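You operate a simulated robot arm through the tools that you are given. There is no shell and no other tool. Be economical: measure what you need, move in short steps, check, and stop when the job is done.

Carry out the task below with a simulated robot arm. There is one attempt and no reset: what you move stays moved.

TASK
Press the zero key three times.

It is judged by the outcome, as a careful person would: the job done as asked, and still so three seconds after it is handed in. It fails if anything else is knocked over, pushed out of place, dropped, spilled or broken.

THE ROBOT
A 7-joint arm with a two-finger parallel gripper, fixed in place. Base frame: the origin is at the foot of the arm, x ahead of it, y to its left, z up. Lengths are in mm, angles in degrees, forces in N, time in s.
Its first joint turns from -66.0 to 66.0 degrees. Payload 2.5 kg.
Tool frame: the origin (TCP) lies between the finger pads and is the grasp point; the fingertips stand 23 mm ahead of it; z points along the fingers, y is the line along which they close. The gripper opens to 94 mm. The fingers are 38 mm wide and 10 mm thick; the gripper's body (54 by 96 mm) begins 39 mm behind the TCP.
Orientation is that of the tool frame in the base frame, as a unit quaternion [w, x, y, z]. With the fingers straight down and closing along the base's y, the tool's x points along the base's -x, its y along +y and its z along -z.

THE INTERFACE
- The arm moves only by the tool apply_moves. Its arguments are lists of equal length, an entry for each row: "translation": the shift along the tool's x, y, z in mm, a list of three; "dr": the turn, a rotation vector about the tool's x, y, z in degrees, a list of three. In form: {"translation": [[tx, ty, tz], ...], "dr": [[wx, wy, wz], ...]}. A call has 1 to 12 rows; each row shifts and turns the commanded pose from where the row before left it, along the tool's axes as they then stand. "grip" is the finger opening in mm, from 0 to 94, set as the call begins (left out, the last holds). A row lasts 0.2 s, in which the tool goes at most 50 mm and 8.6 degrees; a call with a longer step from one row to the next is refused whole, and so is a gripper value outside its range. A pose out of reach is approached as far as the arm can. The call stops where the force on the tool passes 40 N (or 10 N more than at its start, if that is more) or the arm is blocked; 0.2 s more then pass. The fingers move at their own pace (about 108 mm/s each) and stop on an object; they squeeze with about 27 N. The grip force told is the motor's: it shows also when the fingers shut on nothing. Time passes only in rows, and 0.2 s behind the last, so rows that do not move let the fingers close. It gives the time, the measured TCP pose, the force on the tool (base axes), the opening and the grip force at its end, in the units of the frame above (readings bear some noise), and new pictures: "pictures" is both (left out), scene, wrist or none.
- Cameras (640 x 400 px; columns grow to the right, rows downward): "scene" is fixed at [121.1, -402.4, 570.2]; the picture's right is [0.84, -0.54, 0.00], its down [-0.17, -0.27, -0.95] and it looks along [0.51, 0.80, -0.32] (base axes); focal length 371 px, centre (320, 200). "wrist" rides on the gripper at [-39, 0, -44] in the tool frame; the picture's right is [0.00, -1.00, 0.00], its down [0.97, 0.00, -0.24] and it looks along [0.24, 0.00, 0.97] (tool axes); focal length 218 px, centre (320, 200).
- measure_at(camera, pixels): for up to 12 pixels [column, row] of the newest picture of that camera ("zoom" is the newest enlarged one), the place [x, y, z] in the base frame of the surface seen there, good to about 3 mm. No time passes.
- close_up(camera, box): a new picture of the part [left, top, right, bottom] of that camera's present view, enlarged. No time passes.
- sign_off(): hands the job in; it is judged then, once.

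Work in short steps. Measure before you move; look again where a grasp or a placing could have gone wrong, and mend it. You have 60 turns and 120 pictures in all, the two below and enlarged ones among them. Open the gripper and draw the arm clear of the work before you hand the job in, unless the task says otherwise; then end with one line.

The tools are called after "Request:" as a command line: name --argument value ..., lists and objects as JSON in quotes. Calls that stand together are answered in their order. apply_moves: Moves the arm, as the interface text tells. Its arguments: {"type":"object","properties":{"translation":{"type":"array","items":{"type":"array","items":{"type":"number"}}},"dr":{"type":"array","items":{"type":"array","items":{"type":"number"}}},"grip":{"type":"number"},"pictures":{"type":"string","enum":["both","scene","wrist","none"]}},"required":["translation","dr"]} The other tools are called the same way: measure_at (camera, pixels) gives the place of the surface under pixels of a picture; close_up (camera, box) takes an enlarged picture of a part of a camera's view; sign_off () hands the job in.

At the start:

```text
time: 0.0
tool_pos: [373.6, 214.2, 382.7]
ee_rot: [0.0, 0.0, 1.0, 0.0]
ft_force: [0.6, 0.5, -0.1]
gripper_width: 94.0
gripper_force: 0.0
```

scene: 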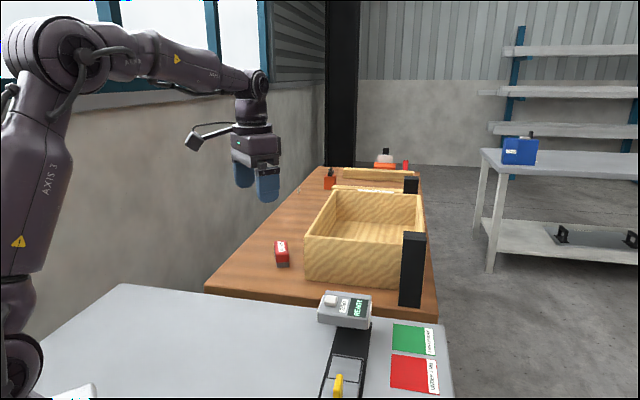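
wrist: 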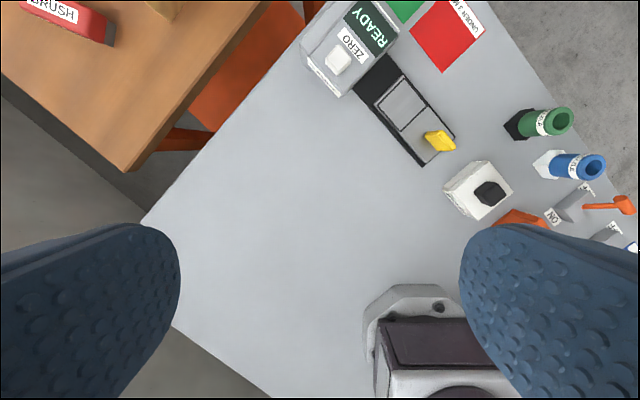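

The ZERO key appears to be the white button at wrist (338,62), on the box with the READY display. I'll enlarge it and measure.

Request:
close_up --camera "wrist" --box '[280, 0, 440, 100]'

Request:
close_up --camera "scene" --box '[290, 270, 450, 370]'

Request:
measure_at --camera "wrist" --pixels '[[338, 62], [325, 62], [350, 62], [338, 52], [338, 72], [318, 50], [352, 44], [367, 28], [330, 20]]'

```text
4.00 times, centred on (360, 50) of wrist
```

zoom: 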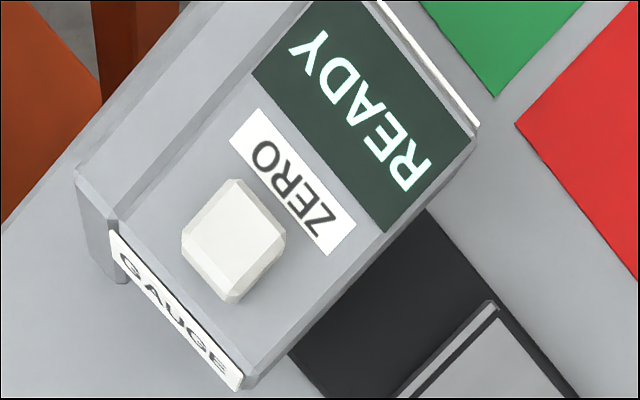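

```text
4.00 times, centred on (370, 320) of scene
```

zoom: 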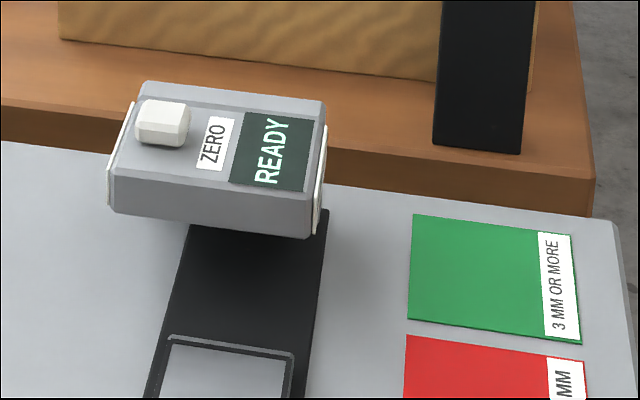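

```text
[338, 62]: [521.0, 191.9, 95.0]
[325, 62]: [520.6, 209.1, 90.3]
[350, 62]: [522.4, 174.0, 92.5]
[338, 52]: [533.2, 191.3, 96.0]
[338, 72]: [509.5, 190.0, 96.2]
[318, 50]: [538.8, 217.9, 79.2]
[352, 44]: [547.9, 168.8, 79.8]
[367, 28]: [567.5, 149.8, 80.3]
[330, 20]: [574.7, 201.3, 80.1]
```

The measured key height (95) is lower than I'd expect for a surface at about 97. I'll check the table and cross-check with the scene camera.

Request:
measure_at --camera "scene" --pixels '[[330, 299], [331, 304], [343, 305], [356, 312], [335, 340], [250, 330], [413, 338], [340, 360]]'

Request:
measure_at --camera "wrist" --pixels '[[280, 150], [402, 10], [450, 40], [380, 75], [300, 60], [320, 90], [250, 250]]'

```text
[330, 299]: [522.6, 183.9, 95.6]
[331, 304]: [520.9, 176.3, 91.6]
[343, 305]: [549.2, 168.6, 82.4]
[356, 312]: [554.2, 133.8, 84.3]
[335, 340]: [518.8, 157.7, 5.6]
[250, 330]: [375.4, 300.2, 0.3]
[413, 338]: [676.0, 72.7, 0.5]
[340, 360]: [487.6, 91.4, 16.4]
```

```text
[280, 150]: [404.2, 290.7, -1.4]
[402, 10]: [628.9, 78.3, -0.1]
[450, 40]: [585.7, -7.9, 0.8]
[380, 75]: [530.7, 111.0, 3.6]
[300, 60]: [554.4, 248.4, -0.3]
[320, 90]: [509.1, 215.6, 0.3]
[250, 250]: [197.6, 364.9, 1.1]
```

Both cameras agree: the key's top is centred near (521, 190) at z≈96, the box top is at 80 and the table at 0. I'll close the fingers, move over the key and stop about 40 mm above it.

Request:
apply_moves --translation '[[-36.8, -6, 0], [-36.8, -6, 0], [-36.8, -6, 0], [-37, -6, 0], [0, 0, 45], [0, 0, 45], [0, 0, 45], [0, 0, 45], [0, 0, 42], [0, 0, 0]]' --dr '[[0, 0, 0], [0, 0, 0], [0, 0, 0], [0, 0, 0], [0, 0, 0], [0, 0, 0], [0, 0, 0], [0, 0, 0], [0, 0, 0], [0, 0, 0]]' --grip 0

```text
time: 2.2
tool_pos: [521.5, 189.7, 162.4]
ee_rot: [0.0, 0.0, 1.0, 0.0]
ft_force: [0.4, 0.4, -0.6]
gripper_width: 0.3
gripper_force: 26.9
```

scene: 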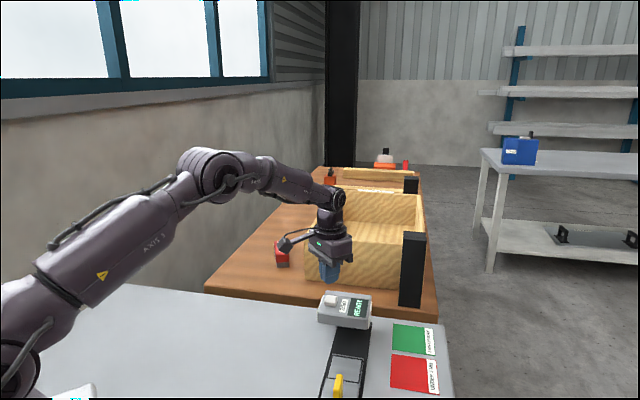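
wrist: 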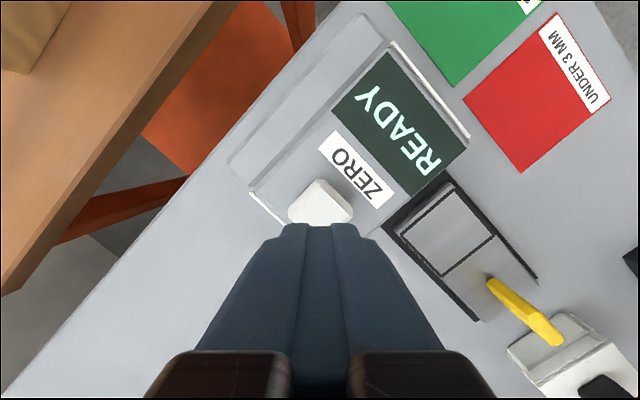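

The key is visible at wrist (320,203), just ahead of the fingertips. I'll re-measure it from here.

Request:
measure_at --camera "wrist" --pixels '[[320, 184], [295, 210], [348, 212], [320, 205], [320, 218], [270, 190]]'

Request:
close_up --camera "scene" --box '[280, 230, 408, 330]'

```text
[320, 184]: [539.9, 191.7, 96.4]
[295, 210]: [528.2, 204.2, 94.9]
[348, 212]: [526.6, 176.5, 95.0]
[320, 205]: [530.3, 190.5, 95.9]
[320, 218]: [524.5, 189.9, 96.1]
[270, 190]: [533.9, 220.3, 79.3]
```

```text
4.00 times, centred on (344, 280) of scene
```

zoom: 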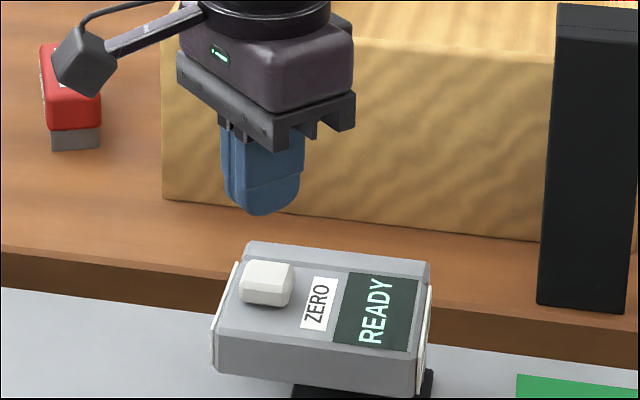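

The key spans x≈509–540, with its centre near (524, 190). I'll shift 3 mm forward and descend to about 4 mm above it.

Request:
apply_moves --translation '[[-3, 0, 15], [0, 0, 15], [0, 0, 9], [0, 0, 0]]' --dr '[[0, 0, 0], [0, 0, 0], [0, 0, 0], [0, 0, 0]]' --pictures "scene"

Request:
close_up --camera "scene" --box '[280, 250, 408, 330]'

```text
time: 3.2
tool_pos: [525.7, 191.3, 122.4]
ee_rot: [0.0, 0.001, 1.0, 0.001]
ft_force: [0.3, 0.5, -0.3]
gripper_width: 0.0
gripper_force: 26.9
```

scene: 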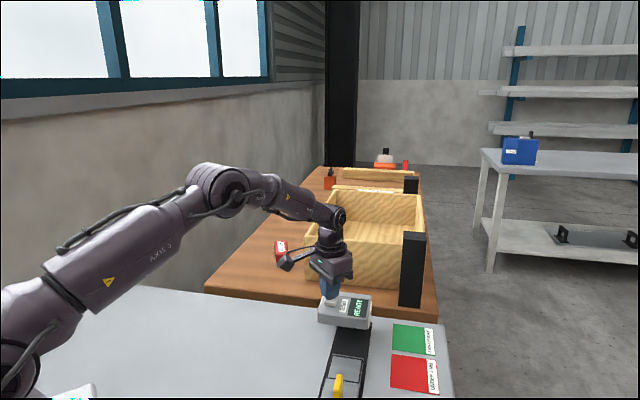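

```text
5.00 times, centred on (344, 290) of scene
```

zoom: 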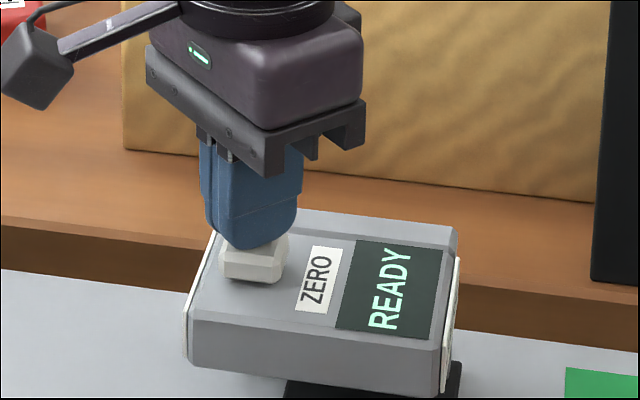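

The tip is centred about 3 mm over the key and the display still reads READY. I'll press gently in 1 mm steps and watch the force.

Request:
apply_moves --translation '[[0, 0, 1], [0, 0, 1], [0, 0, 1], [0, 0, 1], [0, 0, 1]]' --dr '[[0, 0, 0], [0, 0, 0], [0, 0, 0], [0, 0, 0], [0, 0, 0]]' --pictures "none"

Request:
close_up --camera "scene" --box '[280, 250, 408, 330]'

```text
time: 4.4
tool_pos: [523.8, 190.1, 116.5]
ee_rot: [0.0, 0.001, 1.0, 0.0]
ft_force: [-0.8, 0.9, 0.5]
gripper_width: 0.0
gripper_force: 27.1
```

```text
5.00 times, centred on (344, 290) of scene
```

zoom: 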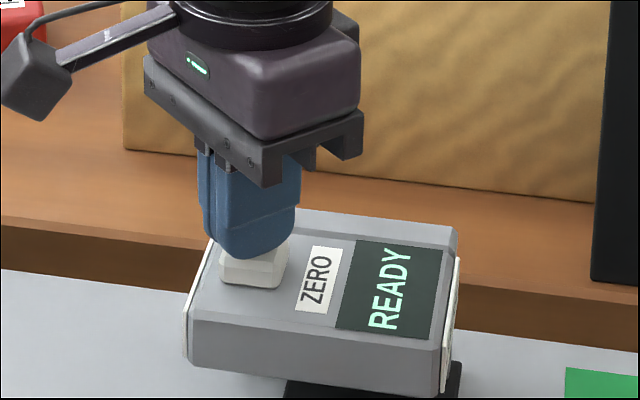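

Request:
apply_moves --translation '[[0, 0, 1], [0, 0, 1], [0, 0, 0]]' --dr '[[0, 0, 0], [0, 0, 0], [0, 0, 0]]' --pictures "none"

Request:
close_up --camera "scene" --box '[280, 250, 408, 330]'

```text
time: 5.2
tool_pos: [523.2, 190.8, 114.0]
ee_rot: [0.0, 0.0, 1.0, 0.001]
ft_force: [-0.2, 0.7, 1.8]
gripper_width: 0.0
gripper_force: 27.3
```

```text
5.00 times, centred on (344, 290) of scene
```

zoom: 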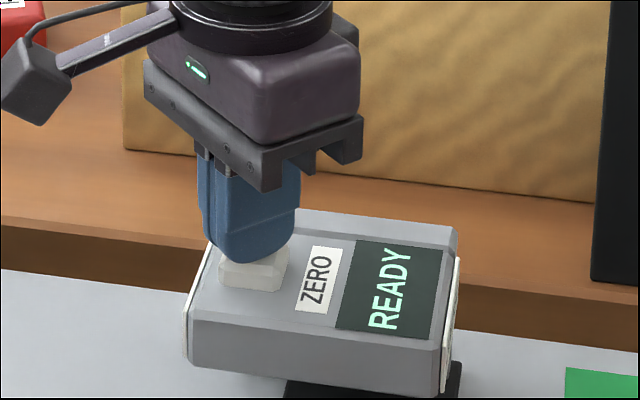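

Contact has begun (1.8 N) and the key is sinking. I'll continue.

Request:
apply_moves --translation '[[0, 0, 1], [0, 0, 1], [0, 0, 0]]' --dr '[[0, 0, 0], [0, 0, 0], [0, 0, 0]]' --pictures "none"

Request:
close_up --camera "scene" --box '[280, 250, 408, 330]'

```text
time: 6.0
tool_pos: [523.8, 190.5, 112.8]
ee_rot: [-0.001, 0.0, 1.0, 0.0]
ft_force: [-0.6, 0.0, 1.3]
gripper_width: 0.0
gripper_force: 26.5
```

```text
5.00 times, centred on (344, 290) of scene
```

zoom: 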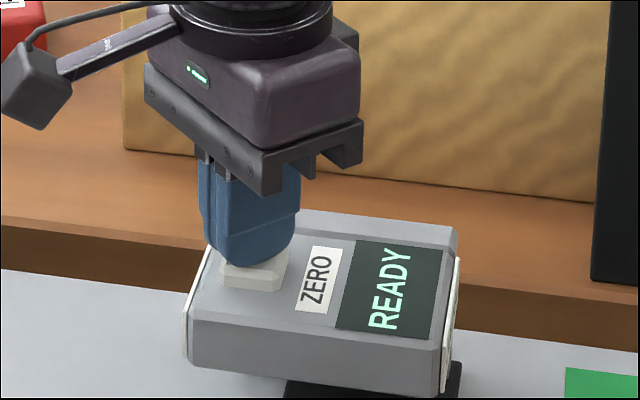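

Request:
apply_moves --translation '[[0, 0, 1], [0, 0, 1], [0, 0, 0]]' --dr '[[0, 0, 0], [0, 0, 0], [0, 0, 0]]' --pictures "none"

Request:
close_up --camera "scene" --box '[280, 250, 408, 330]'

```text
time: 6.8
tool_pos: [523.0, 190.6, 111.1]
ee_rot: [0.002, 0.0, 1.0, -0.001]
ft_force: [1.7, -0.5, 3.8]
gripper_width: 0.2
gripper_force: 27.1
```

```text
5.00 times, centred on (344, 290) of scene
```

zoom: 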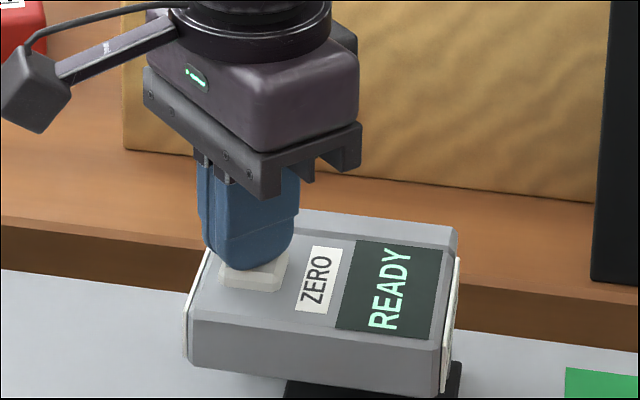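

Request:
apply_moves --translation '[[0, 0, 1], [0, 0, 1], [0, 0, 0]]' --dr '[[0, 0, 0], [0, 0, 0], [0, 0, 0]]' --pictures "none"

Request:
close_up --camera "scene" --box '[280, 250, 408, 330]'

```text
time: 7.6
tool_pos: [524.1, 191.1, 109.3]
ee_rot: [-0.001, 0.0, 1.0, -0.001]
ft_force: [-4.3, -1.8, 12.8]
gripper_width: 0.0
gripper_force: 26.9
```

```text
5.00 times, centred on (344, 290) of scene
```

zoom: 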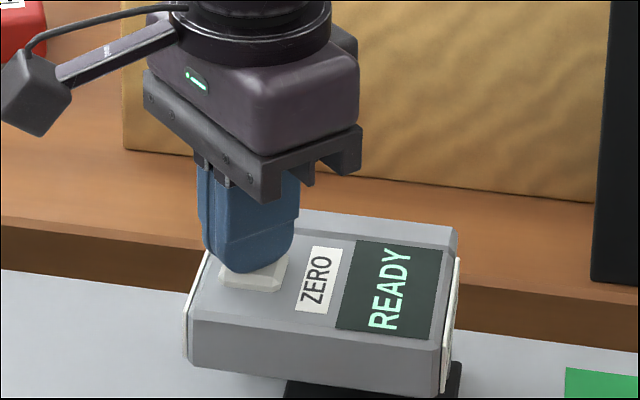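

The force jumped to 12.8 N, so the key has bottomed at TCP z≈109.5. I'll release fully, lifting to about z 122, and check the key and display.

Request:
apply_moves --translation '[[0, 0, -6], [0, 0, -8], [0, 0, 0]]' --dr '[[0, 0, 0], [0, 0, 0], [0, 0, 0]]' --pictures "none"

Request:
close_up --camera "scene" --box '[280, 250, 408, 330]'

```text
time: 8.4
tool_pos: [524.1, 190.2, 123.1]
ee_rot: [0.0, 0.0, 1.0, 0.001]
ft_force: [-0.7, -1.2, -0.3]
gripper_width: 0.0
gripper_force: 27.0
```

```text
5.00 times, centred on (344, 290) of scene
```

zoom: 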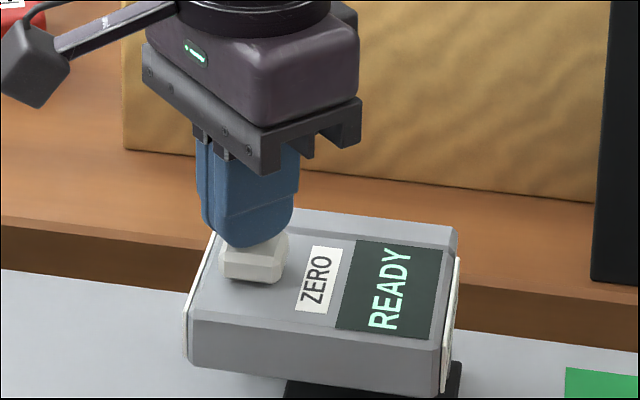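

The key sprang back and the first press bottomed cleanly; the box hasn't moved. Second press uses the same stroke.

Request:
apply_moves --translation '[[0, 0, 5], [0, 0, 4], [0, 0, 3], [0, 0, 2], [0, 0, 0]]' --dr '[[0, 0, 0], [0, 0, 0], [0, 0, 0], [0, 0, 0], [0, 0, 0]]' --pictures "none"

Request:
close_up --camera "scene" --box '[280, 250, 408, 330]'

```text
time: 9.6
tool_pos: [524.2, 191.9, 109.8]
ee_rot: [0.001, 0.0, 1.0, 0.001]
ft_force: [-4.1, 0.8, 12.8]
gripper_width: 0.1
gripper_force: 26.7
```

```text
5.00 times, centred on (344, 290) of scene
```

zoom: 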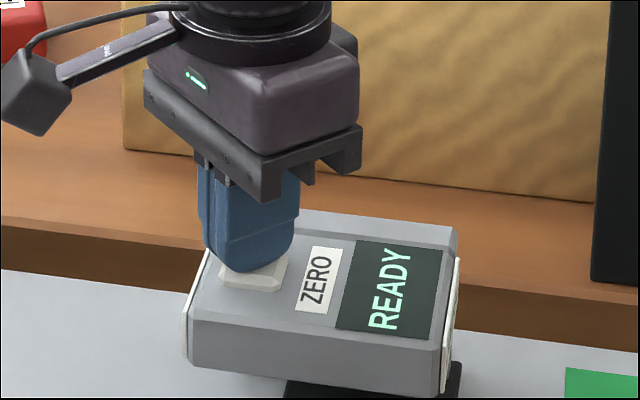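

The second press bottomed at 12.8 N. I'll release fully.

Request:
apply_moves --translation '[[0, 0, -6], [0, 0, -8], [0, 0, 0], [0, 0, 0]]' --dr '[[0, 0, 0], [0, 0, 0], [0, 0, 0], [0, 0, 0]]' --pictures "none"

Request:
close_up --camera "scene" --box '[280, 250, 408, 330]'

```text
time: 10.6
tool_pos: [524.4, 190.3, 122.1]
ee_rot: [0.0, 0.0, 1.0, 0.0]
ft_force: [0.1, -0.2, 0.0]
gripper_width: 0.0
gripper_force: 26.9
```

```text
5.00 times, centred on (344, 290) of scene
```

zoom: 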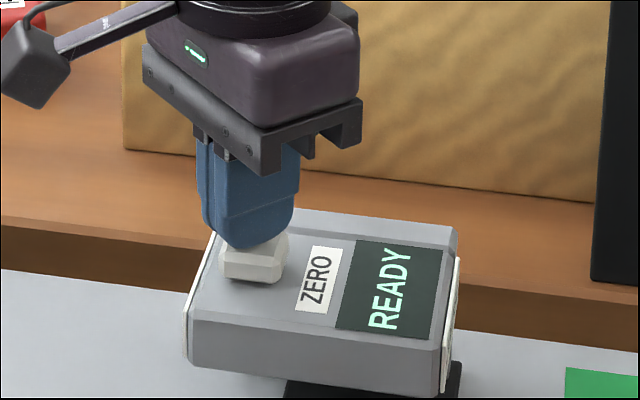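

The key is fully up again. Third press, same stroke.

Request:
apply_moves --translation '[[0, 0, 5], [0, 0, 4], [0, 0, 3], [0, 0, 2], [0, 0, 0]]' --dr '[[0, 0, 0], [0, 0, 0], [0, 0, 0], [0, 0, 0], [0, 0, 0]]' --pictures "none"

Request:
close_up --camera "scene" --box '[280, 250, 408, 330]'

```text
time: 11.8
tool_pos: [524.3, 190.6, 110.2]
ee_rot: [0.001, 0.0, 1.0, 0.0]
ft_force: [-4.6, -1.0, 10.9]
gripper_width: 0.1
gripper_force: 26.9
```

```text
5.00 times, centred on (344, 290) of scene
```

zoom: 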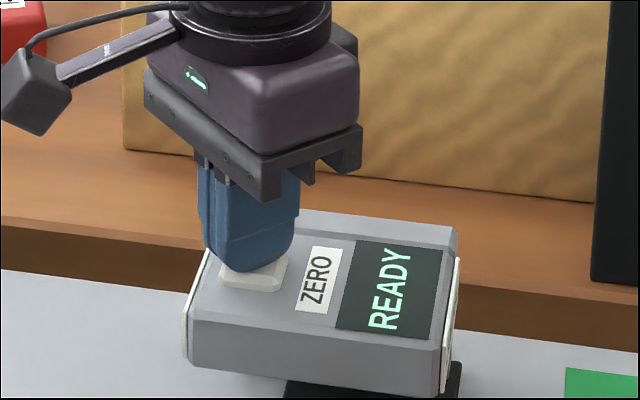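

The third press bottomed too (10.9 N). I'll lift straight up, well clear.

Request:
apply_moves --translation '[[0, 0, -6], [0, 0, -10], [0, 0, -40], [0, 0, -45], [0, 0, -45], [0, 0, -45], [0, 0, 0]]' --dr '[[0, 0, 0], [0, 0, 0], [0, 0, 0], [0, 0, 0], [0, 0, 0], [0, 0, 0], [0, 0, 0]]' --pictures "none"

Request:
apply_moves --translation '[[30, 0, 0], [30, 0, 0], [30, 0, 0], [0, 0, 0]]' --dr '[[0, 0, 0], [0, 0, 0], [0, 0, 0], [0, 0, 0]]' --grip 94

Request:
close_up --camera "scene" --box '[280, 250, 408, 330]'

```text
time: 13.4
tool_pos: [525.7, 191.9, 299.1]
ee_rot: [0.001, 0.0, 1.0, 0.0]
ft_force: [0.5, 0.4, -0.2]
gripper_width: 0.0
gripper_force: 26.7
```

```text
time: 14.4
tool_pos: [432.9, 192.1, 298.8]
ee_rot: [0.001, 0.0, 1.0, 0.0]
ft_force: [0.3, -0.4, 0.5]
gripper_width: 94.0
gripper_force: 0.1
```

scene: 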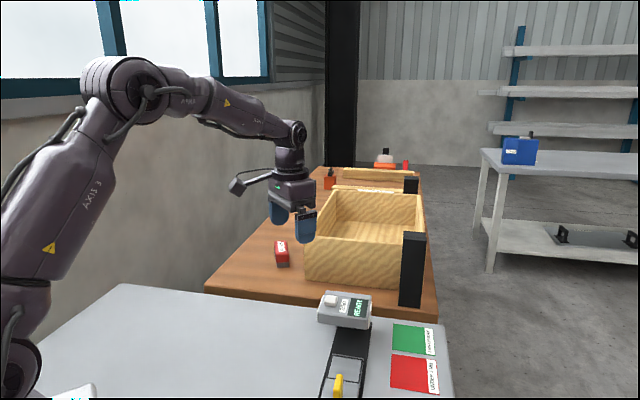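
wrist: 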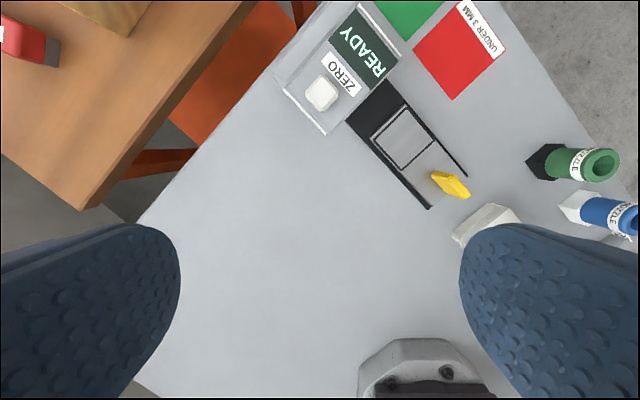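

```text
5.00 times, centred on (344, 290) of scene
```

zoom: 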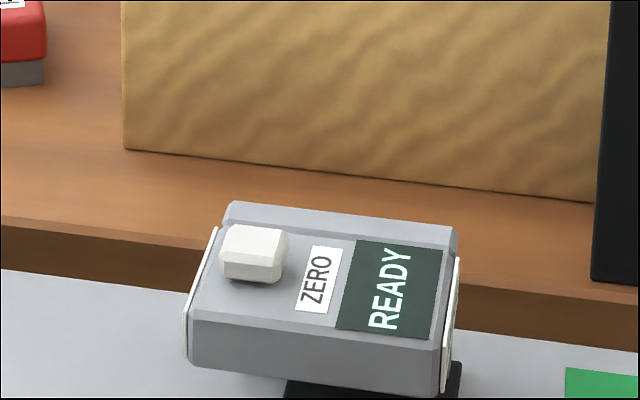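

The key is back up, nothing has moved out of place, and the arm is clear with the gripper open.

Request:
sign_off

```text
The job is handed in.
```

I pressed the zero key three times, each press going to the bottom with a full release after it. The display read READY in every picture, so the presses are confirmed by force and key travel only.
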